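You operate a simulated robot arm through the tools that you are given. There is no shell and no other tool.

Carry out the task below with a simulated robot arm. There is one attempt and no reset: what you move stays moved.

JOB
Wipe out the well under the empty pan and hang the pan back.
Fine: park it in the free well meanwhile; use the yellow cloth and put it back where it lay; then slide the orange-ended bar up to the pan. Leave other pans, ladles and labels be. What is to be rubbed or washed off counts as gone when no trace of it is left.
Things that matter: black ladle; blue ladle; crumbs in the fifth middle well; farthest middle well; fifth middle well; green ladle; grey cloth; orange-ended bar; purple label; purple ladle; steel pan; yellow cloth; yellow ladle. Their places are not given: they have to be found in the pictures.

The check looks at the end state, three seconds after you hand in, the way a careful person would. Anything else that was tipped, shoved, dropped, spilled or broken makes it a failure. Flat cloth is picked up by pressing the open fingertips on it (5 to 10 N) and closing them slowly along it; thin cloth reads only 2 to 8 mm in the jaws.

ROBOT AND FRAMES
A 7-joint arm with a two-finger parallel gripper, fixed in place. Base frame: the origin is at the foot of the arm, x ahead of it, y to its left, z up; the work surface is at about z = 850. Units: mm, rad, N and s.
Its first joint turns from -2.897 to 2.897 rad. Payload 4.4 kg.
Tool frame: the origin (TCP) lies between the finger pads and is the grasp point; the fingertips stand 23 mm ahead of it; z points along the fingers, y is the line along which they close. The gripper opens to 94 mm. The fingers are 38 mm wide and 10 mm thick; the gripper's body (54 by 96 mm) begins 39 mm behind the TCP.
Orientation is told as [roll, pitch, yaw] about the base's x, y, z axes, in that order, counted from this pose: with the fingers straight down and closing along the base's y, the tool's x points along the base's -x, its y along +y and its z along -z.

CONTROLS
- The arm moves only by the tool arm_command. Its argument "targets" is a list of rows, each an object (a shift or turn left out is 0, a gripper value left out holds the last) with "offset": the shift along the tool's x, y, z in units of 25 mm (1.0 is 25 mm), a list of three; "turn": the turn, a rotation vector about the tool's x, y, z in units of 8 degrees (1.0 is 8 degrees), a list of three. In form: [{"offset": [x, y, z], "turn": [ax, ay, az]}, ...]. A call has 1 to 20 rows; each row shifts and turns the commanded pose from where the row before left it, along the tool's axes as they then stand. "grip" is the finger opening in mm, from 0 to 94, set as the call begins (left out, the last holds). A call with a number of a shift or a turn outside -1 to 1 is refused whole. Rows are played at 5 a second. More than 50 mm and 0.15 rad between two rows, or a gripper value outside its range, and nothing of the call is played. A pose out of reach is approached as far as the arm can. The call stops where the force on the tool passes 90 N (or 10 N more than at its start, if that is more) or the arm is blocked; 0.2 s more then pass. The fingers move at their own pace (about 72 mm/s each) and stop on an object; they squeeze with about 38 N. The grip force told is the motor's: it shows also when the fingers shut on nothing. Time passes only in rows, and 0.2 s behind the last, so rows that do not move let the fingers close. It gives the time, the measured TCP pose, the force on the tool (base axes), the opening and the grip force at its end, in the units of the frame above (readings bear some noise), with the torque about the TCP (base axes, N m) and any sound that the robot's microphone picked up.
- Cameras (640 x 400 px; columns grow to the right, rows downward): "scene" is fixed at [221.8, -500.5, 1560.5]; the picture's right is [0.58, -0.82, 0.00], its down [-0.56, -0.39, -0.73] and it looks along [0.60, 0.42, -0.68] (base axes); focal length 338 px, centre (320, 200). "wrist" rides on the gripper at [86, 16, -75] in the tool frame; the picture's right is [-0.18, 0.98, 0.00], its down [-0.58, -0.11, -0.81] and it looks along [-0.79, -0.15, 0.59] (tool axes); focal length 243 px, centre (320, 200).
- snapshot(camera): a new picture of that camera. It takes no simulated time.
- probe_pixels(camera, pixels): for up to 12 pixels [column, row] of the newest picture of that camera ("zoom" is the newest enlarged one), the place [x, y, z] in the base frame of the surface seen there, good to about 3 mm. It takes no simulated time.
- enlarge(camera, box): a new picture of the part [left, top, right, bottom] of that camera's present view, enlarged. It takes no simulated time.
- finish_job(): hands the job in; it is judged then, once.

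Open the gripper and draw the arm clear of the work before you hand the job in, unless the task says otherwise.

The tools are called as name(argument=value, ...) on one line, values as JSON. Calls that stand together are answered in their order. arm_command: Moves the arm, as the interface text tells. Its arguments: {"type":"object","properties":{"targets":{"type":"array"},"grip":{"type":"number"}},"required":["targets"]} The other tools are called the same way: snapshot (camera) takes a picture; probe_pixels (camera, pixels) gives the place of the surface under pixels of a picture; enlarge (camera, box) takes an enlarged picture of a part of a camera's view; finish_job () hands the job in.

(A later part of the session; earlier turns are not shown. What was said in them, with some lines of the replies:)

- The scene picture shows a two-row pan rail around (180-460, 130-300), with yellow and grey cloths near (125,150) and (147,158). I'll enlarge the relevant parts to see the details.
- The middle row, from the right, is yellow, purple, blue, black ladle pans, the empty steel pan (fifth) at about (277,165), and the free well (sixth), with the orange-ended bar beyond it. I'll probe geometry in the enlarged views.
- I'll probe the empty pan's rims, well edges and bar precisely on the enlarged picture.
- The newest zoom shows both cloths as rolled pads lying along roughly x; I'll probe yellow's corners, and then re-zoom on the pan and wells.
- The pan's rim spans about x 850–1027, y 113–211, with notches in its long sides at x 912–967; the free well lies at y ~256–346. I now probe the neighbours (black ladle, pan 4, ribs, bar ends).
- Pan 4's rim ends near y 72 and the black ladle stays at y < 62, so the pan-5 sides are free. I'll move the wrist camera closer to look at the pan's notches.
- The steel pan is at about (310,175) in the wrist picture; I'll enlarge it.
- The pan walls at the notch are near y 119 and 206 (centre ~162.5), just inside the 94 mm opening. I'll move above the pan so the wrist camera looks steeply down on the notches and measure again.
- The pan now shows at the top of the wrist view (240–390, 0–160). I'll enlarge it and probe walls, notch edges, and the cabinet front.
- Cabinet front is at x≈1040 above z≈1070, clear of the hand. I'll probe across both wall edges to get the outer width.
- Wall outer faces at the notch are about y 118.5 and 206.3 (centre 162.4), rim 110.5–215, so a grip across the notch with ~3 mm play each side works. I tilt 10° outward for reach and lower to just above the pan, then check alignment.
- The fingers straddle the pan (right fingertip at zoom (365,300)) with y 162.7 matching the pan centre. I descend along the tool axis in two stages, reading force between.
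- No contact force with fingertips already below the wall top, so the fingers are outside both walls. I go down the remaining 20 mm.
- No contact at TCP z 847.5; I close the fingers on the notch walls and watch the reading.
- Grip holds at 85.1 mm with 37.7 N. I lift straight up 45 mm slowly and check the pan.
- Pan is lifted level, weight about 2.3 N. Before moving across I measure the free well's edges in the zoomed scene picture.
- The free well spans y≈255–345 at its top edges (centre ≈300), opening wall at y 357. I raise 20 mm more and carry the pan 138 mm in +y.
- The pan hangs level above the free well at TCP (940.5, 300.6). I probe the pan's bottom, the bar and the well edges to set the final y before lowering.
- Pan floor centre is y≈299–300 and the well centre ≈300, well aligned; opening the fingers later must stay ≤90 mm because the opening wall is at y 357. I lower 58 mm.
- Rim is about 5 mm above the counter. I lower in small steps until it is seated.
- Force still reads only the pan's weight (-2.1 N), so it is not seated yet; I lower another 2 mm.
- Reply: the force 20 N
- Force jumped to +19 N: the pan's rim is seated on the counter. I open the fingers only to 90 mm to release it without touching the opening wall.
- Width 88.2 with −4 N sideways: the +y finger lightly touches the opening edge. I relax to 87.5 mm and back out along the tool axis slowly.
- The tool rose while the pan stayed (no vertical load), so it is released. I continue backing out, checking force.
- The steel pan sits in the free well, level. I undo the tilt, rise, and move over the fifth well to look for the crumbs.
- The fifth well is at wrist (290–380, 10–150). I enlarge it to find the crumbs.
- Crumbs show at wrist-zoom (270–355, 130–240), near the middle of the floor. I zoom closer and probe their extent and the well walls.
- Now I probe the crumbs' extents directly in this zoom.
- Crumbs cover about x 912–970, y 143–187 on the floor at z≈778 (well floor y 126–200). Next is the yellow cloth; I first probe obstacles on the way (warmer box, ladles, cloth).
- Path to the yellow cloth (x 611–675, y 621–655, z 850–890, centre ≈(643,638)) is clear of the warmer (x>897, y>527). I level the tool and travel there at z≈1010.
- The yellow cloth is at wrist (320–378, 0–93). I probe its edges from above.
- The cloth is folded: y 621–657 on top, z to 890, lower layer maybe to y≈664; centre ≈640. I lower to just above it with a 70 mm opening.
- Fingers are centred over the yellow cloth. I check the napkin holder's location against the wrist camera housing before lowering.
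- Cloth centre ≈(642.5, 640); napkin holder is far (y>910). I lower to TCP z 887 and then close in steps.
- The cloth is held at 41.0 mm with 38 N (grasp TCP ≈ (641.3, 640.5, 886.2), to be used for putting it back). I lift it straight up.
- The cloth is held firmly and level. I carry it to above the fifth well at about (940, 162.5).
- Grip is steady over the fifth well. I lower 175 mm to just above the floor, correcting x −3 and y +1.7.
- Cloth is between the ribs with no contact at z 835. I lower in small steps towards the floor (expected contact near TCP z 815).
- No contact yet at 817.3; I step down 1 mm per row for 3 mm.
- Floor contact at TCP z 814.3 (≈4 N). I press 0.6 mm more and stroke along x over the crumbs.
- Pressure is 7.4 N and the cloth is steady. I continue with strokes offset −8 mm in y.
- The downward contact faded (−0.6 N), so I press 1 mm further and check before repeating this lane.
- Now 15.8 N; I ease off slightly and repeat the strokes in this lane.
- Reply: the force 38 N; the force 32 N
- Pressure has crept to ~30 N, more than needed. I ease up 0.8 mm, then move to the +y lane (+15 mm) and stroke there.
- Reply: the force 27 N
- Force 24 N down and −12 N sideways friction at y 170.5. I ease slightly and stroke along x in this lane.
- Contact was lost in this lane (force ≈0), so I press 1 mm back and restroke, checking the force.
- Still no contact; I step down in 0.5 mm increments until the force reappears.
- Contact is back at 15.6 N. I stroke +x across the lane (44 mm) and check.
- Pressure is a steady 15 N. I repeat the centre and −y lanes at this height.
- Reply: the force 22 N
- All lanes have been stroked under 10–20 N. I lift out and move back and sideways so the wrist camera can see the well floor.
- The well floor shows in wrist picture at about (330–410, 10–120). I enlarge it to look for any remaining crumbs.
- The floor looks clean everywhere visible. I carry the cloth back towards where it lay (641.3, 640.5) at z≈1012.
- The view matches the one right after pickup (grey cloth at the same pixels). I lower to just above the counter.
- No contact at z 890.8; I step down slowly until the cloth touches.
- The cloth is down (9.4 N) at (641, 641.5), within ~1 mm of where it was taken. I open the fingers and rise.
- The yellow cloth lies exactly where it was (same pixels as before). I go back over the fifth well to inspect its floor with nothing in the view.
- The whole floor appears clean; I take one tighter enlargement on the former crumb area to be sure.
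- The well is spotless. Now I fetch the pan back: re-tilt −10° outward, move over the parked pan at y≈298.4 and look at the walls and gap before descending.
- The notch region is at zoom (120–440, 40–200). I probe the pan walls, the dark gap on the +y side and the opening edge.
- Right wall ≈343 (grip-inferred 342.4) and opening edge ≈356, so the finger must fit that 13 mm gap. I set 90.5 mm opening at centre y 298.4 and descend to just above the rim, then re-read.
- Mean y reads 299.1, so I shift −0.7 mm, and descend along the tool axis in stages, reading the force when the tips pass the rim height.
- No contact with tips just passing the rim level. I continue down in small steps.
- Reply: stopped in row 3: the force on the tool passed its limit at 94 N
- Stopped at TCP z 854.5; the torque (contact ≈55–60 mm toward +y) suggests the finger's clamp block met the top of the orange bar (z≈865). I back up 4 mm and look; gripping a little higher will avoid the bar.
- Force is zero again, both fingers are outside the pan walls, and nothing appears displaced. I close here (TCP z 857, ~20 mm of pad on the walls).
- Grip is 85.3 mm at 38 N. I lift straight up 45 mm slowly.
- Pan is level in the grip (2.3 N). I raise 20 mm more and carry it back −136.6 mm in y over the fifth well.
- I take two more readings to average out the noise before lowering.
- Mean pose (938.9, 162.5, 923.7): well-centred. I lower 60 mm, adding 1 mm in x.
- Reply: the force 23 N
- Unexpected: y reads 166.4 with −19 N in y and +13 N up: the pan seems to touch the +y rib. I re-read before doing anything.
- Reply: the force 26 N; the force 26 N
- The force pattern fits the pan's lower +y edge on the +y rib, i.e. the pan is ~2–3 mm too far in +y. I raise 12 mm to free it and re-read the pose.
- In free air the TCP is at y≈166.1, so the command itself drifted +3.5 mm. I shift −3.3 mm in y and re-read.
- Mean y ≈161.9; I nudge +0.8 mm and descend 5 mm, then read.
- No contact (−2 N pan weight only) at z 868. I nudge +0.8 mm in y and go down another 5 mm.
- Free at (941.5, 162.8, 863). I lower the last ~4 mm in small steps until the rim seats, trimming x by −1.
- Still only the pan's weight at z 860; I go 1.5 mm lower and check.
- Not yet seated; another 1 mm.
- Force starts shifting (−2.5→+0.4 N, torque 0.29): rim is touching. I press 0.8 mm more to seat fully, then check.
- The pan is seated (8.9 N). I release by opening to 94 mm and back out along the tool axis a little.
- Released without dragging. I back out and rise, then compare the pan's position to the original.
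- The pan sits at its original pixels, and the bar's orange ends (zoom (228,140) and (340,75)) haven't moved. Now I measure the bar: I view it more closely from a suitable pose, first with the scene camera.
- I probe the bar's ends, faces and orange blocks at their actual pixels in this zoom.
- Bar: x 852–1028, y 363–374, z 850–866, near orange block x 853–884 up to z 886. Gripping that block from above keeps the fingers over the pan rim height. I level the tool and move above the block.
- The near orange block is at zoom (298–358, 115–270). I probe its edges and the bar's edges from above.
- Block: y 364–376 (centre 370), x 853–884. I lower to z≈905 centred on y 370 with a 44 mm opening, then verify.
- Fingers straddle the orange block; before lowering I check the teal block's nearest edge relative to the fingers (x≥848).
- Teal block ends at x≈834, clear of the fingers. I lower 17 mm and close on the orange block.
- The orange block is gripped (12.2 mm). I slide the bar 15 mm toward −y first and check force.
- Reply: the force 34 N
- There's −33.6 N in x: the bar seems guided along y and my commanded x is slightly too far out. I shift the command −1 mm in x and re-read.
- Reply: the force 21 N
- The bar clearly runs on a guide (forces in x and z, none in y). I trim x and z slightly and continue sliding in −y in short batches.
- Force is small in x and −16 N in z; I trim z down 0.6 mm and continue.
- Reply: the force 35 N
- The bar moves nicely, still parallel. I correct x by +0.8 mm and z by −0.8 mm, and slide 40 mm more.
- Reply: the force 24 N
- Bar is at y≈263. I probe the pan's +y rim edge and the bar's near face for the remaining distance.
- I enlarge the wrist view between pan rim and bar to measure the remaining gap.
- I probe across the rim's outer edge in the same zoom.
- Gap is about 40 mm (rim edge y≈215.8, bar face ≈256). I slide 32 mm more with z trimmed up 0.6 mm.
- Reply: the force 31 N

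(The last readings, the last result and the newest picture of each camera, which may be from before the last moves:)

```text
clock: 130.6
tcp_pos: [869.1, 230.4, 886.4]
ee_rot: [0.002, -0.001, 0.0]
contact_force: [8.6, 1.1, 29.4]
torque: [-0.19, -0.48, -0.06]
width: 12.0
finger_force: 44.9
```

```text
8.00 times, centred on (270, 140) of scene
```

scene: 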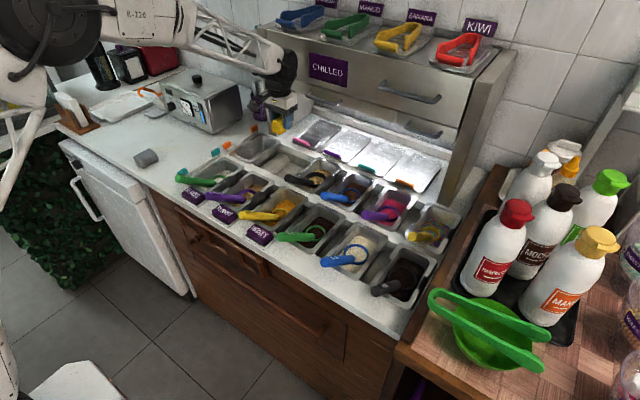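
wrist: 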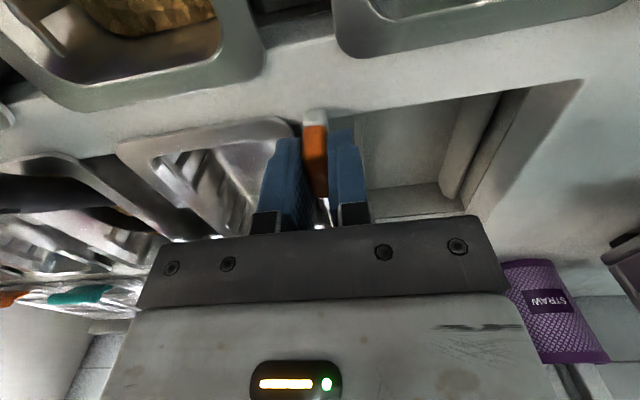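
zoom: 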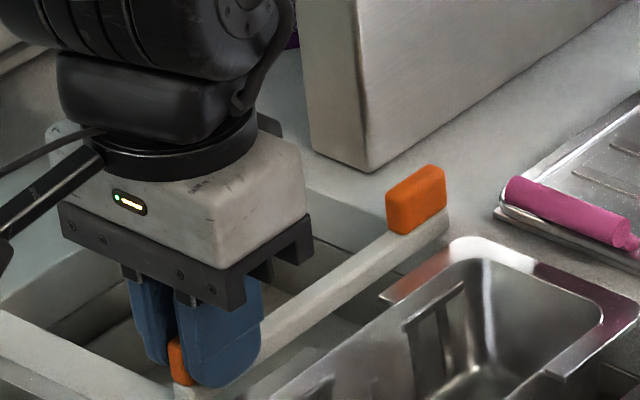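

Gap is now about 8 mm. I probe rim edge and bar face again in both the scene zoom and wrist view.

probe_pixels(camera="zoom", pixels=[[383, 297], [390, 290], [420, 265], [445, 243], [450, 240], [400, 260], [380, 278], [350, 297], [430, 237], [330, 335], [340, 330], [440, 222]])

enlarge(camera="wrist", box=[230, 95, 350, 235])

```text
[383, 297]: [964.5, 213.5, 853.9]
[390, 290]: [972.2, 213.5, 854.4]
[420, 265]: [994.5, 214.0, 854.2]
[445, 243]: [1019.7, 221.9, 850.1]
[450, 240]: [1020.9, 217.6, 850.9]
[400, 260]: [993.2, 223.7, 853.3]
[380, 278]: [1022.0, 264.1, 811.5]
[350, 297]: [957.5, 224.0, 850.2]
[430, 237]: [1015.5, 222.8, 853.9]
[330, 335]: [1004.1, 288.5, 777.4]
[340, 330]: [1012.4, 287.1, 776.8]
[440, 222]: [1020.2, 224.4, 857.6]
```

```text
2.86 times, centred on (290, 165) of wrist
```

zoom: 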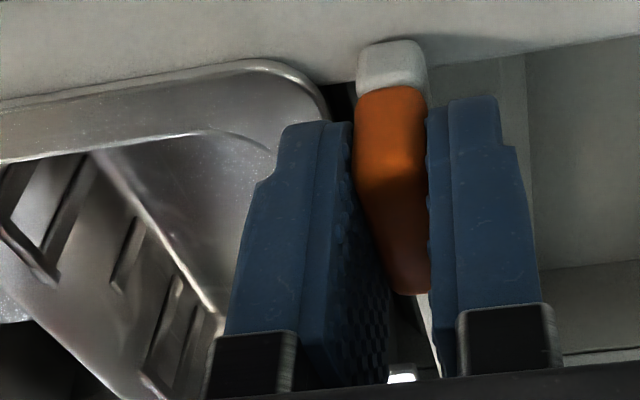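

Gap ≈8 mm. I slide 5.5 mm more, easing z, and look again.

arm_command(targets=[{"offset": [0, -0.11, -0.03]}, {"offset": [0, -0.11, 0]}, {"offset": [0, 0, 0]}], grip=8)

enlarge(camera="scene", box=[240, 120, 304, 160])

snapshot(camera="wrist")

```text
clock: 131.4
tcp_pos: [869.8, 224.4, 887.6]
ee_rot: [0.004, -0.002, 0.0]
contact_force: [33.6, 22.6, 7.7]
torque: [0.1, -0.46, -0.21]
width: 12.1
finger_force: 44.7
```

```text
10.00 times, centred on (272, 140) of scene
```

zoom: 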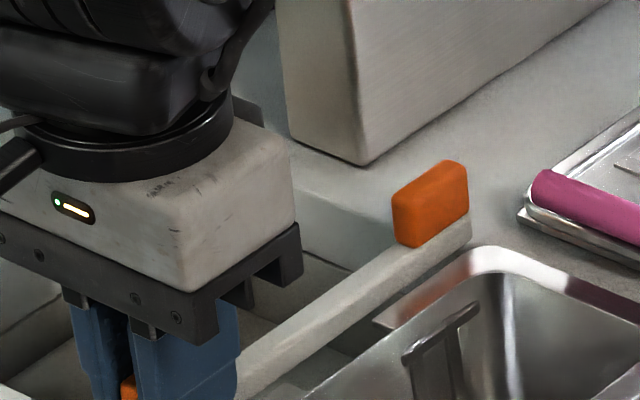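

```text
taken
```

wrist: 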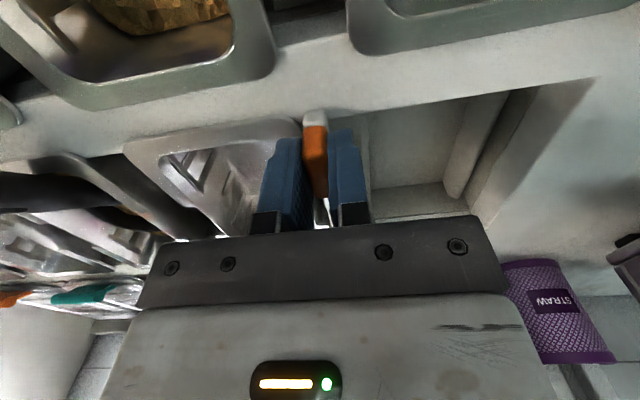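

Now +22.6 N in y: the bar has met something at TCP y≈224.4. I probe bar face and rim edge to see whether it is the pan.

probe_pixels(camera="zoom", pixels=[[375, 322], [385, 315], [400, 302], [420, 285], [440, 270], [380, 305], [400, 288], [420, 268], [440, 250], [465, 230], [350, 330], [330, 350]])

enlarge(camera="wrist", box=[230, 95, 350, 235])

probe_pixels(camera="zoom", pixels=[[310, 90], [325, 105], [332, 110], [338, 115], [320, 100], [360, 70], [365, 60], [355, 95], [358, 85], [100, 90], [10, 120], [345, 105]])

```text
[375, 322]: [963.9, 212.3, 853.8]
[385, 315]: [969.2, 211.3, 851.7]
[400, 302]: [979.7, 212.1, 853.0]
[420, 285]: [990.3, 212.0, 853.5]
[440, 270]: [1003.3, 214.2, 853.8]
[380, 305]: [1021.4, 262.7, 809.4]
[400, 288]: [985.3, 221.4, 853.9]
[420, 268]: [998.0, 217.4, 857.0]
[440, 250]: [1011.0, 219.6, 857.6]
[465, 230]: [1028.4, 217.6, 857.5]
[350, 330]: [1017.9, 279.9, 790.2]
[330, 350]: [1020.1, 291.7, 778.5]
```

```text
2.86 times, centred on (290, 165) of wrist
```

zoom: 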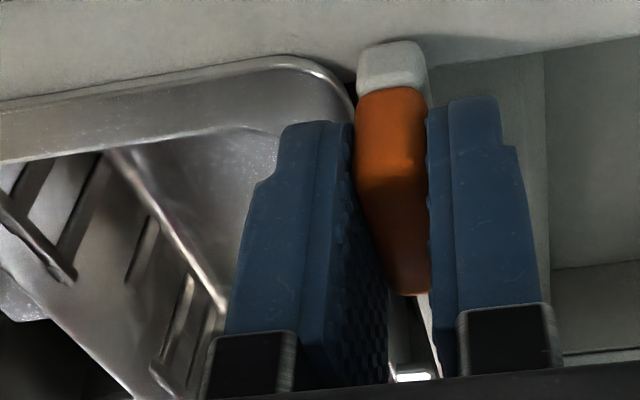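

```text
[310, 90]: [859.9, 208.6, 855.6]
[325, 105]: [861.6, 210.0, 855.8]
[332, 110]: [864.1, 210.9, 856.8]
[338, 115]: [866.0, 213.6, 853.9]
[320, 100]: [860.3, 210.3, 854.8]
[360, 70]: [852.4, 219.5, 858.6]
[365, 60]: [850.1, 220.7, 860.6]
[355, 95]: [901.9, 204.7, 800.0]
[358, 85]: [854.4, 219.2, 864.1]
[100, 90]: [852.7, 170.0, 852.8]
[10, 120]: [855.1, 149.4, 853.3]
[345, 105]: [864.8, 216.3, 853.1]
```

Bar face reads ≈218–219 and rim edge ≈216. I relax the x-load by 1 mm and take several readings to locate the bar precisely.

arm_command(targets=[{"offset": [-0.04, 0, 0]}, {"offset": [0, 0, 0]}], grip=8)

arm_command(targets=[{"offset": [0, 0, 0]}])

arm_command(targets=[{"offset": [0, 0, 0]}])

```text
clock: 132.0
tcp_pos: [868.4, 225.3, 885.8]
ee_rot: [0.003, 0.002, 0.0]
contact_force: [-5.1, 22.5, 19.0]
torque: [0.13, -0.08, -0.13]
width: 12.1
finger_force: 44.9
```

```text
clock: 132.4
tcp_pos: [868.7, 227.2, 885.9]
ee_rot: [0.005, 0.003, -0.001]
contact_force: [-17.2, 24.2, 21.3]
torque: [0.13, 0.9, -0.11]
width: 12.2
finger_force: 44.9
```

```text
clock: 132.8
tcp_pos: [869.0, 224.9, 885.7]
ee_rot: [0.002, 0.001, -0.001]
contact_force: [-27.2, 25.2, 19.4]
torque: [0.21, 0.48, -0.13]
width: 12.1
finger_force: 44.7
```

Force in y stays at ~+24 N while y≈225.5 (bar face ≈219). I zoom tightly on the bar/pan junction to see if they touch.

enlarge(camera="scene", box=[270, 133, 298, 153])

enlarge(camera="wrist", box=[275, 95, 335, 145])

```text
16.00 times, centred on (284, 143) of scene
```

zoom: 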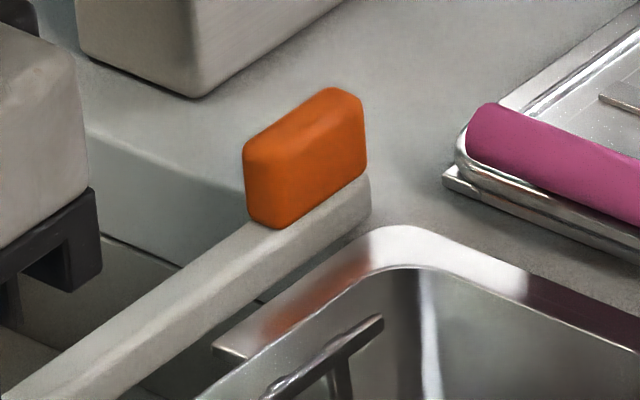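

```text
8.00 times, centred on (305, 120) of wrist
```

zoom: 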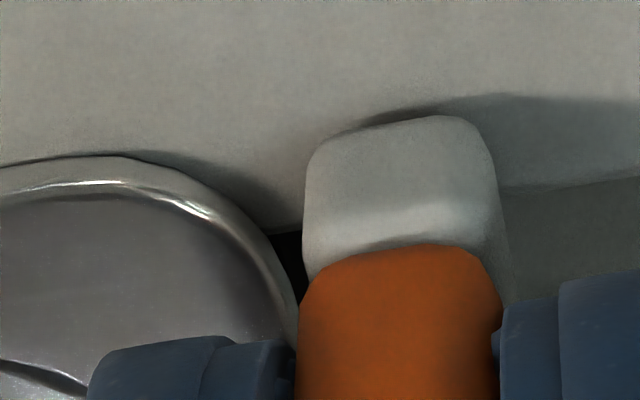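

They look essentially in contact (gap ≲2 mm). I probe the pan's −y rim and walls to make sure the pan hasn't been shoved.

enlarge(camera="wrist", box=[110, 110, 310, 240])

probe_pixels(camera="zoom", pixels=[[50, 125], [60, 140], [75, 170], [90, 200], [45, 125], [40, 125], [70, 175], [62, 175], [110, 230], [100, 235], [560, 90], [570, 95]])

```text
3.08 times, centred on (210, 175) of wrist
```

zoom: 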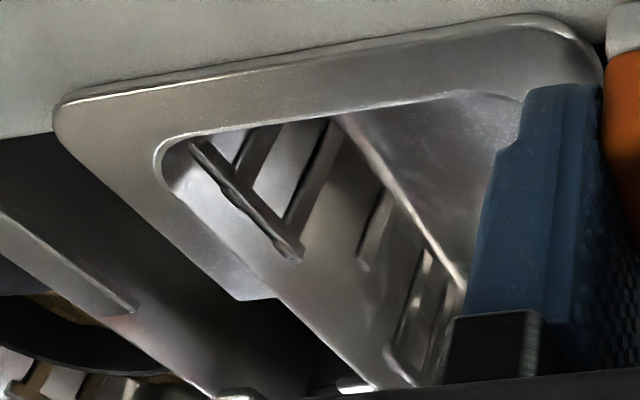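

```text
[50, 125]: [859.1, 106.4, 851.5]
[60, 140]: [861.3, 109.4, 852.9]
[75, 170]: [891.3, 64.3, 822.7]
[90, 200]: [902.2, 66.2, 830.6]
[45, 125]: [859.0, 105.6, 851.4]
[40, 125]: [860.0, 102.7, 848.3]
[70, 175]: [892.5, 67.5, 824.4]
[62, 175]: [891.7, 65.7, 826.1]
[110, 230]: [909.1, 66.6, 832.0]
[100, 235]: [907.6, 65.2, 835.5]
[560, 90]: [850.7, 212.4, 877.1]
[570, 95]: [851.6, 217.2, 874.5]
```

The pan appears in place within noise. I ease the y-load by 0.6 mm, then open the fingers gently and lift off the block.

arm_command(targets=[{"offset": [0.02, 0.03, -0.02]}, {"offset": [0, 0, 0]}], grip=8)

arm_command(targets=[{"offset": [0, 0, 0]}, {"offset": [0, 0, 0]}], grip=30)

```text
clock: 133.4
tcp_pos: [869.4, 224.8, 887.1]
ee_rot: [0.004, 0.001, 0.0]
contact_force: [-17.2, 16.3, -1.5]
torque: [0.1, -0.67, -0.02]
width: 12.0
finger_force: 45.0
```

```text
clock: 134.0
tcp_pos: [868.8, 225.2, 887.0]
ee_rot: [0.003, 0.0, 0.0]
contact_force: [-0.6, 1.6, 1.0]
torque: [0.02, -0.01, -0.02]
width: 30.0
finger_force: 0.1
```

The fingers are open and free of the block. I lift straight up 90 mm and look.

arm_command(targets=[{"offset": [0, 0, -0.3]}, {"offset": [0, 0, -0.6]}, {"offset": [0, 0, -0.9]}, {"offset": [0, 0, -0.9]}, {"offset": [0, 0, -0.9]}, {"offset": [0, 0, 0]}], grip=44)

snapshot(camera="wrist")

enlarge(camera="scene", box=[205, 105, 333, 185])

```text
clock: 135.4
tcp_pos: [870.0, 228.0, 978.3]
ee_rot: [0.003, 0.0, 0.0]
contact_force: [-0.2, 0.3, 0.0]
torque: [0.03, 0.01, 0.0]
width: 43.9
finger_force: 0.0
```

```text
taken
```

wrist: 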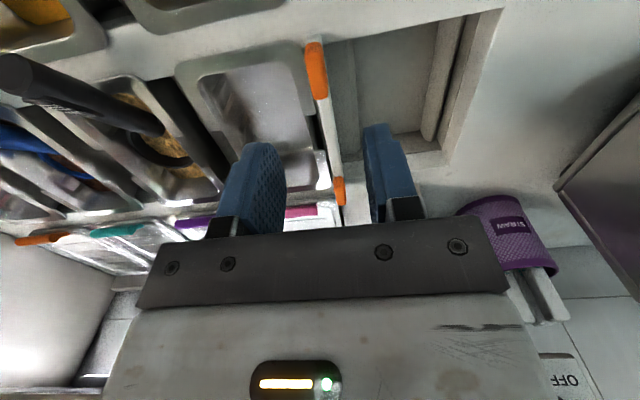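

```text
5.00 times, centred on (269, 145) of scene
```

zoom: 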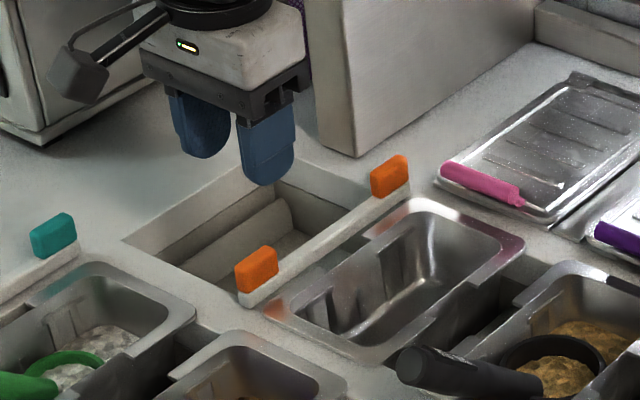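

The bar now lies beside the pan. I zoom in on the contact line from above and measure the gap and the pan's position.

enlarge(camera="wrist", box=[170, 35, 350, 215])

probe_pixels(camera="zoom", pixels=[[325, 60], [332, 60], [338, 60], [342, 60], [345, 100], [355, 100], [360, 100], [365, 100], [375, 120], [385, 160], [40, 90], [25, 80]])

enlarge(camera="scene", box=[250, 135, 298, 170])

```text
2.22 times, centred on (260, 125) of wrist
```

zoom: 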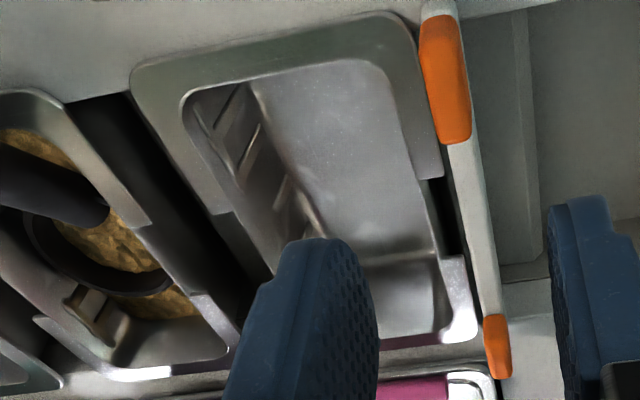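

```text
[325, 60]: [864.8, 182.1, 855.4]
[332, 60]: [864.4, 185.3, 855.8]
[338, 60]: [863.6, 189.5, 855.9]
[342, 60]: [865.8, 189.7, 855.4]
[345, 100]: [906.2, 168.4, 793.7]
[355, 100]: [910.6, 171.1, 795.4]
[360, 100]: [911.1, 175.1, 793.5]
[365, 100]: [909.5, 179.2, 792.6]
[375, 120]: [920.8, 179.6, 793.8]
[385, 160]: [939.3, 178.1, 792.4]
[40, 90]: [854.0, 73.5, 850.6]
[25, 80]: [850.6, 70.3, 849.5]
```

```text
11.43 times, centred on (274, 152) of scene
```

zoom: 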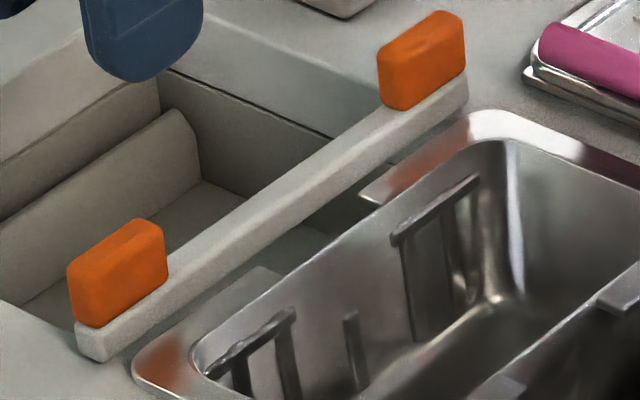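

There seems to be a visible sliver between bar and rim in the scene zoom. I probe the bar's lower face and the rim edge at matching x.

probe_pixels(camera="zoom", pixels=[[110, 345], [150, 315], [200, 280], [140, 362], [160, 345], [200, 315], [240, 285], [430, 112], [450, 105], [460, 110], [370, 190], [400, 168]])

enlarge(camera="wrist", box=[270, 35, 350, 135])

probe_pixels(camera="zoom", pixels=[[200, 60], [220, 60], [235, 60], [245, 60], [250, 60], [258, 60], [265, 60], [260, 120], [268, 120], [276, 120], [284, 120], [300, 120]])

```text
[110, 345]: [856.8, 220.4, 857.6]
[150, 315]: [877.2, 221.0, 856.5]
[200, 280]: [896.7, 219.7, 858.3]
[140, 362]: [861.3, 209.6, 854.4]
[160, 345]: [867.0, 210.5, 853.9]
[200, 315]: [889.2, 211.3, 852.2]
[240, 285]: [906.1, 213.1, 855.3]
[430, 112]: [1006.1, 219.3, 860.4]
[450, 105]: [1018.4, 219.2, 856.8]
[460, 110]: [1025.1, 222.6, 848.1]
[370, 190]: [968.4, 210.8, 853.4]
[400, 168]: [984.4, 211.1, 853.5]
```

```text
4.00 times, centred on (310, 85) of wrist
```

zoom: 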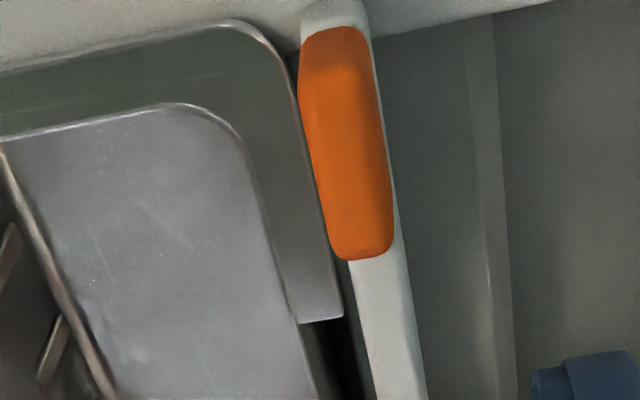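

```text
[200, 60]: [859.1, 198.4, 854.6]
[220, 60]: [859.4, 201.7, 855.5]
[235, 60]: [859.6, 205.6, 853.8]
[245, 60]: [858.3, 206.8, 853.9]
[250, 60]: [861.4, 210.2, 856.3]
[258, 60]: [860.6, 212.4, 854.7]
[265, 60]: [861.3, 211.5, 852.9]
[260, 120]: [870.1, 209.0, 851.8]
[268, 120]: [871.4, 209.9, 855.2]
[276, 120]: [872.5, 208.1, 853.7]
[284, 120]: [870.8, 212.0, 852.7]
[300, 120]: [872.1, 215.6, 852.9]
```

Bar face is at y≈219.8, rim edge ≈215.8: a gap of ~4 mm, with the pan unmoved. I'll try a gentle push from the +y side at the bar's middle with closed fingers to close it; first I position there.

arm_command(targets=[{"offset": [-0.8, 0.33, 0]}, {"offset": [-0.8, 0.33, 0]}, {"offset": [-0.8, 0.33, 0]}, {"offset": [0, 0, 0]}, {"offset": [0, 0, 0.8]}, {"offset": [0, 0, 0.8]}, {"offset": [0, 0, 0.8]}, {"offset": [0, 0, 0.4]}, {"offset": [0, 0, 0]}], grip=0)

snapshot(camera="wrist")

enlarge(camera="scene", box=[225, 105, 321, 165])

```text
clock: 137.4
tcp_pos: [929.5, 249.5, 906.6]
ee_rot: [0.004, 0.001, 0.001]
contact_force: [0.2, -0.3, 0.4]
torque: [0.03, -0.02, 0.01]
width: 0.0
finger_force: 38.1
```

```text
taken
```

wrist: 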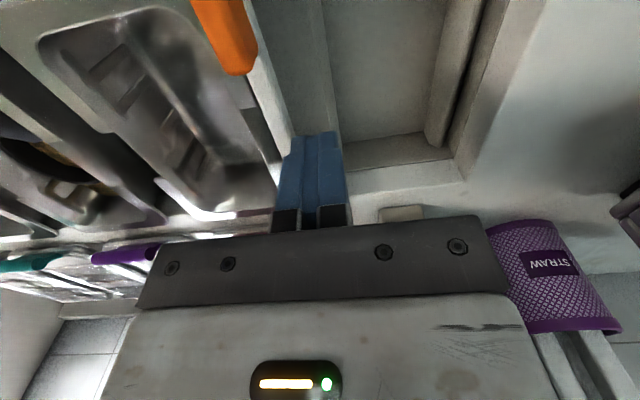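

```text
6.67 times, centred on (273, 135) of scene
```

zoom: 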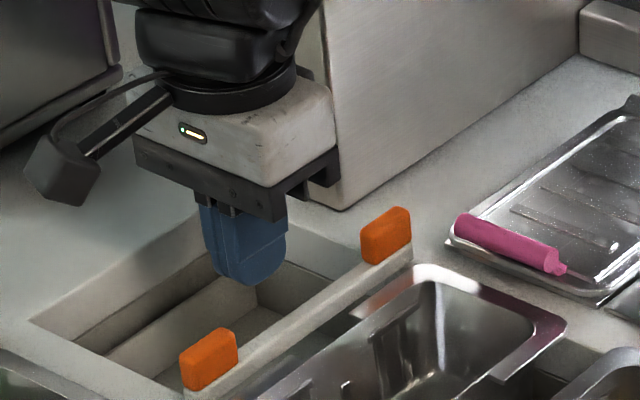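

Closed fingers are clear on the +y side of the bar. I lower 30 mm so the tips are beside the bar (z≈853).

arm_command(targets=[{"offset": [0, 0, 0.4]}, {"offset": [0, 0, 0.4]}, {"offset": [0, 0, 0.4]}, {"offset": [0, 0, 0]}], grip=0)

arm_command(targets=[{"offset": [0, -0.1, 0]}, {"offset": [0, -0.1, 0]}, {"offset": [0, 0, 0]}], grip=0)

```text
clock: 138.4
tcp_pos: [928.9, 248.7, 876.7]
ee_rot: [0.003, 0.002, 0.001]
contact_force: [0.1, 0.5, 0.0]
torque: [-0.02, -0.02, 0.03]
width: 0.0
finger_force: 38.0
```

```text
clock: 139.2
tcp_pos: [930.0, 244.6, 875.8]
ee_rot: [0.004, 0.001, -0.002]
contact_force: [-0.4, -1.3, 0.0]
torque: [-0.03, 0.02, -0.01]
width: 0.0
finger_force: 38.0
```

No contact yet at y 244.6 (finger face ≈234.6, bar ≈232). I advance in 1 mm steps.

arm_command(targets=[{"offset": [0, -0.04, 0]}, {"offset": [0, -0.04, 0]}, {"offset": [0, 0, 0]}], grip=0)

arm_command(targets=[{"offset": [0, -0.04, 0]}, {"offset": [0, 0, 0]}], grip=0)

```text
clock: 140.0
tcp_pos: [929.0, 242.6, 875.9]
ee_rot: [0.003, 0.0, 0.001]
contact_force: [0.2, 0.9, -0.1]
torque: [0.0, 0.0, -0.03]
width: 0.1
finger_force: 37.8
```

```text
clock: 140.6
tcp_pos: [928.4, 241.9, 878.4]
ee_rot: [0.004, 0.0, 0.001]
contact_force: [0.0, 0.3, -1.2]
torque: [0.02, -0.04, -0.01]
width: 0.0
finger_force: 38.8
```

Still free at y 241.9; I continue 1 mm at a time watching Fy.

arm_command(targets=[{"offset": [0, -0.04, 0]}, {"offset": [0, 0, 0]}], grip=0)

arm_command(targets=[{"offset": [0, -0.04, 0]}, {"offset": [0, 0, 0]}], grip=0)

```text
clock: 141.2
tcp_pos: [928.9, 241.7, 877.7]
ee_rot: [0.001, 0.001, 0.001]
contact_force: [1.0, 0.1, -0.2]
torque: [0.01, 0.01, -0.04]
width: 0.0
finger_force: 38.0
```

```text
clock: 141.8
tcp_pos: [929.9, 239.1, 877.9]
ee_rot: [0.004, 0.001, -0.001]
contact_force: [0.3, 5.7, -2.0]
torque: [0.1, -0.03, -0.08]
width: 0.1
finger_force: 37.5
```

Contact: Fy 5.7 N at y≈239.5. I look at the gap, then push 1 mm more to see whether the bar still moves.

arm_command(targets=[{"offset": [0, -0.04, 0]}, {"offset": [0, 0, 0]}], grip=0)

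enlarge(camera="scene", box=[250, 130, 298, 165])

probe_pixels(camera="zoom", pixels=[[110, 405], [150, 375], [430, 172], [450, 160], [400, 190], [370, 245], [400, 225], [430, 200], [455, 185], [460, 165], [300, 275], [330, 255]])

```text
clock: 142.4
tcp_pos: [929.6, 239.6, 877.6]
ee_rot: [0.003, -0.002, -0.001]
contact_force: [-0.5, 17.1, 4.9]
torque: [0.18, 0.11, -0.35]
width: 0.1
finger_force: 38.1
```

```text
11.43 times, centred on (274, 148) of scene
```

zoom: 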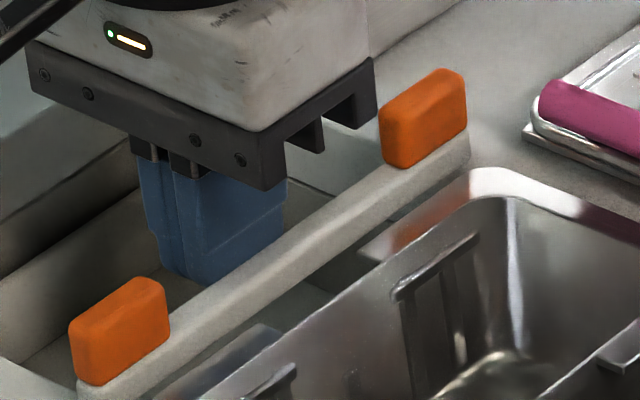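

```text
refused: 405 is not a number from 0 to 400
```

Pushing 1 mm raised Fy to 17 N with no motion: a hard stop. I measure bar face and rim edge again.

probe_pixels(camera="zoom", pixels=[[150, 372], [200, 338], [430, 172], [450, 160], [400, 190], [370, 248], [400, 226], [430, 205], [455, 187], [460, 168], [300, 278], [250, 345]])

enlarge(camera="scene", box=[276, 136, 296, 156])

```text
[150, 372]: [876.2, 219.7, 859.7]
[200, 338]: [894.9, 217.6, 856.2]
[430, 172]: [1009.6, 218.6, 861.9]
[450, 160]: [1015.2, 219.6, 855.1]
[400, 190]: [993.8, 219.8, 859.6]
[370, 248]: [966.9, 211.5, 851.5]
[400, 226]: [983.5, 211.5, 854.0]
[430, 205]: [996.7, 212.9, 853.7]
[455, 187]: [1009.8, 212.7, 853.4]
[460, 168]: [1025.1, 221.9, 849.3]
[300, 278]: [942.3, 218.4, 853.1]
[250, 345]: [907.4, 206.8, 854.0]
```

```text
16.00 times, centred on (286, 146) of scene
```

zoom: 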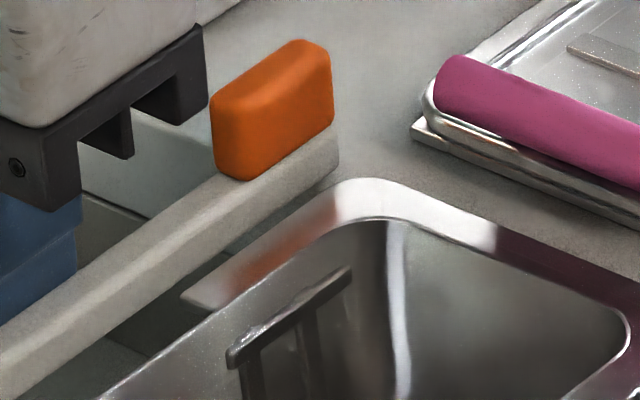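

Bar face ≈219, rim edge ≈215.5; the bar is at a hard stop right next to the pan, aligned parallel, pan unmoved. I back the fingers off +y and lift away.

arm_command(targets=[{"offset": [0, 0.2, 0]}, {"offset": [0, 0.25, 0]}, {"offset": [0, 0, -0.5]}, {"offset": [0, 0, -0.9]}, {"offset": [0, 0, -0.9]}, {"offset": [0, 0, -0.9]}, {"offset": [0, 0, -0.9]}, {"offset": [0, 0, 0]}], grip=0)

snapshot(camera="wrist")

enlarge(camera="scene", box=[205, 110, 333, 190])

```text
clock: 144.2
tcp_pos: [928.9, 249.7, 978.1]
ee_rot: [0.004, -0.001, 0.0]
contact_force: [-0.4, 0.6, 0.2]
torque: [0.0, -0.01, 0.0]
width: 0.1
finger_force: 38.2
```

```text
taken
```

wrist: 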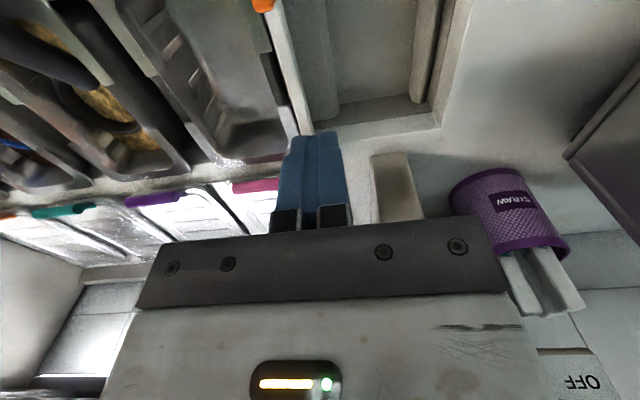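

```text
5.00 times, centred on (269, 150) of scene
```

zoom: 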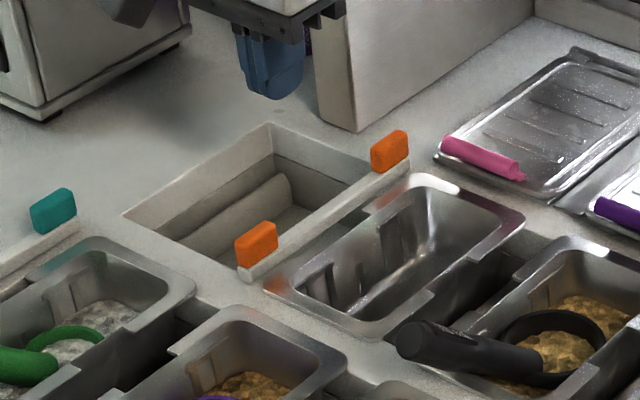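

Everything looks in order. To verify the pan's position I return to the same camera pose as my early picture (TCP ≈(938,161,963)) for direct comparison.

arm_command(targets=[{"offset": [-0.09, -0.89, 0.15]}, {"offset": [-0.09, -0.89, 0.15]}, {"offset": [-0.09, -0.89, 0.15]}, {"offset": [-0.09, -0.89, 0.15]}, {"offset": [0, 0, 0]}, {"offset": [0, 0, 0]}], grip=94)

snapshot(camera="wrist")

enlarge(camera="wrist", box=[220, 0, 428, 130])

probe_pixels(camera="zoom", pixels=[[60, 150], [64, 155], [100, 155], [140, 345], [170, 340], [500, 280], [528, 285], [533, 285], [540, 290], [480, 180], [140, 200], [545, 20]])

```text
clock: 145.6
tcp_pos: [938.4, 158.8, 963.2]
ee_rot: [0.005, 0.0, -0.001]
contact_force: [0.5, 1.2, -1.2]
torque: [-0.01, -0.04, -0.01]
width: 94.1
finger_force: 0.2
```

```text
taken
```

wrist: 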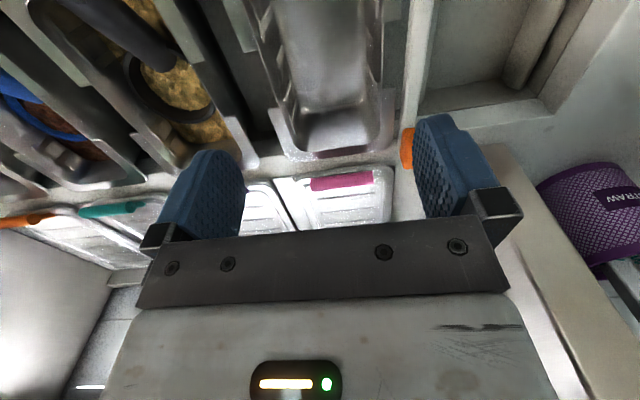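

```text
3.08 times, centred on (324, 65) of wrist
```

zoom: 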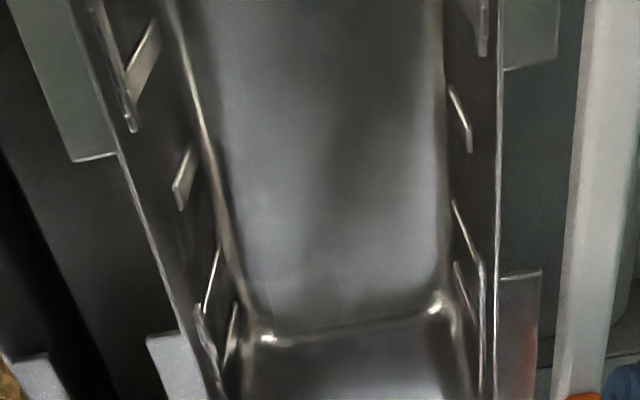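

```text
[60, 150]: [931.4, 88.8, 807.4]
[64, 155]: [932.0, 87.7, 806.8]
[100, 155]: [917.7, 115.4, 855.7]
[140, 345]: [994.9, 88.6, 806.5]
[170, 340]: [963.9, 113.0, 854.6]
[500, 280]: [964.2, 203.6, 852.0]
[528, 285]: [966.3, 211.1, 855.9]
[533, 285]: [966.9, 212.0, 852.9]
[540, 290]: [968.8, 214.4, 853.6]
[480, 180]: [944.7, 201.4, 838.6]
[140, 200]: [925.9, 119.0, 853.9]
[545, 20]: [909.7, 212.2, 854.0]
```

The pan is at its original spot within ~0.5 mm. I examine the bar–rim junction once more with dense probes across it.

enlarge(camera="scene", box=[276, 136, 296, 148])

probe_pixels(camera="zoom", pixels=[[200, 200], [200, 220], [200, 240], [200, 260], [200, 280], [200, 290], [200, 300], [200, 310], [200, 320], [200, 335], [200, 350], [200, 370]])

```text
16.00 times, centred on (286, 142) of scene
```

zoom: 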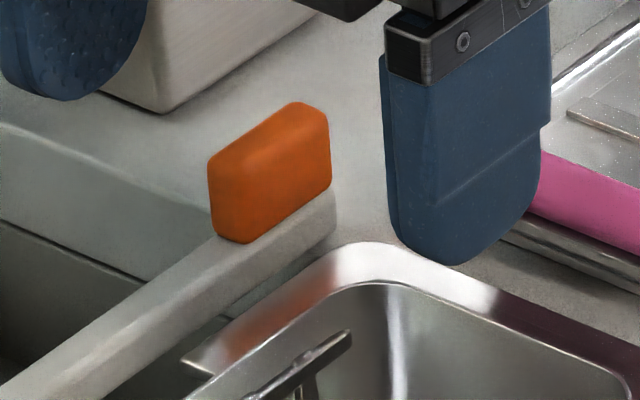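

```text
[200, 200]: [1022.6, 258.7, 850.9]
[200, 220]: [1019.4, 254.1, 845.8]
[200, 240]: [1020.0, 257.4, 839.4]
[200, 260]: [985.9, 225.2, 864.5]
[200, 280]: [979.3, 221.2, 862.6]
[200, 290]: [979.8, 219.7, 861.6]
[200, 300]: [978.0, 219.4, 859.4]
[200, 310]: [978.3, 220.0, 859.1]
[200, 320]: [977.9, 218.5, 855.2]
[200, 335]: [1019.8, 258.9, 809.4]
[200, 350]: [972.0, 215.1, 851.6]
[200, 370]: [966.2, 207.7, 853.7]
```

There's a ~3 mm see-through gap at a hard stop, the bar parallel to the pan. I now retreat the arm to its start pose, and compare the same enlarged views as at the start.

arm_command(targets=[{"offset": [0, 0, -0.9]}, {"offset": [0, 0, -0.9]}, {"offset": [0, 0, -0.9]}, {"offset": [0, 0, -0.9]}, {"offset": [0, 0, -0.9]}, {"offset": [0.3, 0.2, -0.9]}, {"offset": [0.9, 0.65, -0.9]}, {"offset": [0.9, 0.65, -0.9]}, {"offset": [0.9, 0.65, -0.9]}, {"offset": [0.9, 0.65, -0.4]}, {"offset": [0.9, 0.65, 0]}, {"offset": [0.9, 0.65, 0]}, {"offset": [0.8, 0.65, 0]}, {"offset": [0.8, 0.65, 0]}, {"offset": [0, 0, 0]}], grip=94)

snapshot(camera="scene")

enlarge(camera="scene", box=[255, 140, 351, 200])

enlarge(camera="scene", box=[210, 115, 322, 185])

snapshot(camera="wrist")

```text
clock: 148.8
tcp_pos: [757.2, 295.8, 1175.8]
ee_rot: [0.004, 0.0, 0.0]
contact_force: [0.8, -0.1, 0.0]
torque: [0.01, 0.01, -0.03]
width: 93.9
finger_force: 0.0
```

```text
taken
```

scene: 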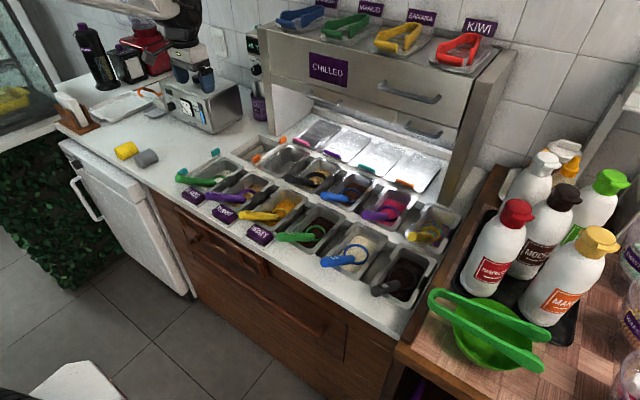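

```text
6.67 times, centred on (303, 170) of scene
```

zoom: 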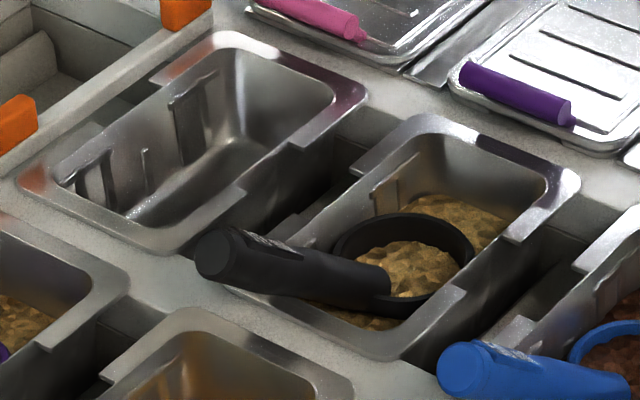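

```text
5.71 times, centred on (266, 150) of scene
```

zoom: 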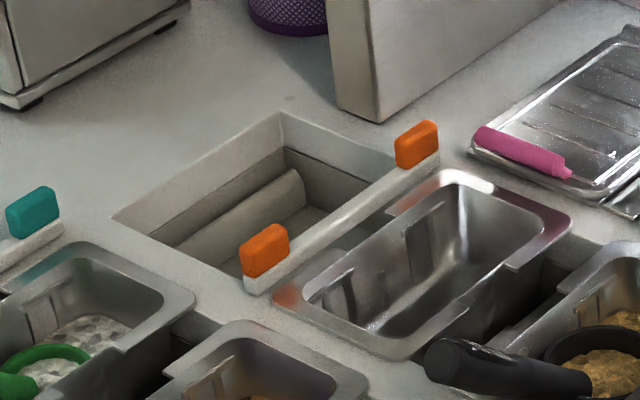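

```text
taken
```

wrist: 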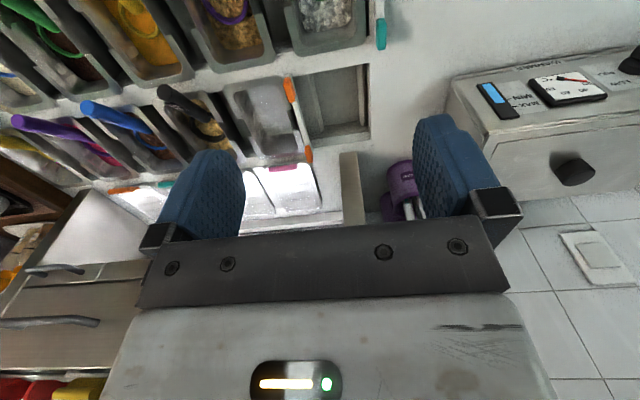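

Compared with the start, the pan, cloths, ladles and labels are at the same pixels. The bar stands against its stop beside the pan, and the arm is clear with the gripper open. I hand the job in.

finish_job()

```text
The job is handed in.
```

I wiped out the fifth middle well, hung the empty steel pan back in it, and slid the orange-ended bar up beside the pan. The bar stops about 3 mm short of the rim. The job is handed in; I haven't seen the result of the check.

- **Well:** no crumbs were visible in enlarged pictures of the floor, taken before the pan went back.
- **Pan:** it waited in the free well. In the fixed camera's picture it is back in its original place. While lowering it I briefly touched the rib beside the well, then lifted, re-centred and seated it.
- **Yellow cloth:** it lies where it was, to within about 1 mm.
- **Bar:** it hit a hard stop about 3 mm from the rim and would not move further under a 20 N push. The pan did not move when I pushed, so I take the stop to be the end of the bar's travel rather than the pan.
- **Unplanned contact:** when I first went to pick the pan up again, the gripper pressed down on something with 94 N, most likely the top of the bar. It stopped there, and I saw no damage or shift in the pictures afterwards.

The other pans, the ladles and labels, and the grey cloth look the same as at the start. The gripper is open and the arm is clear of the work.
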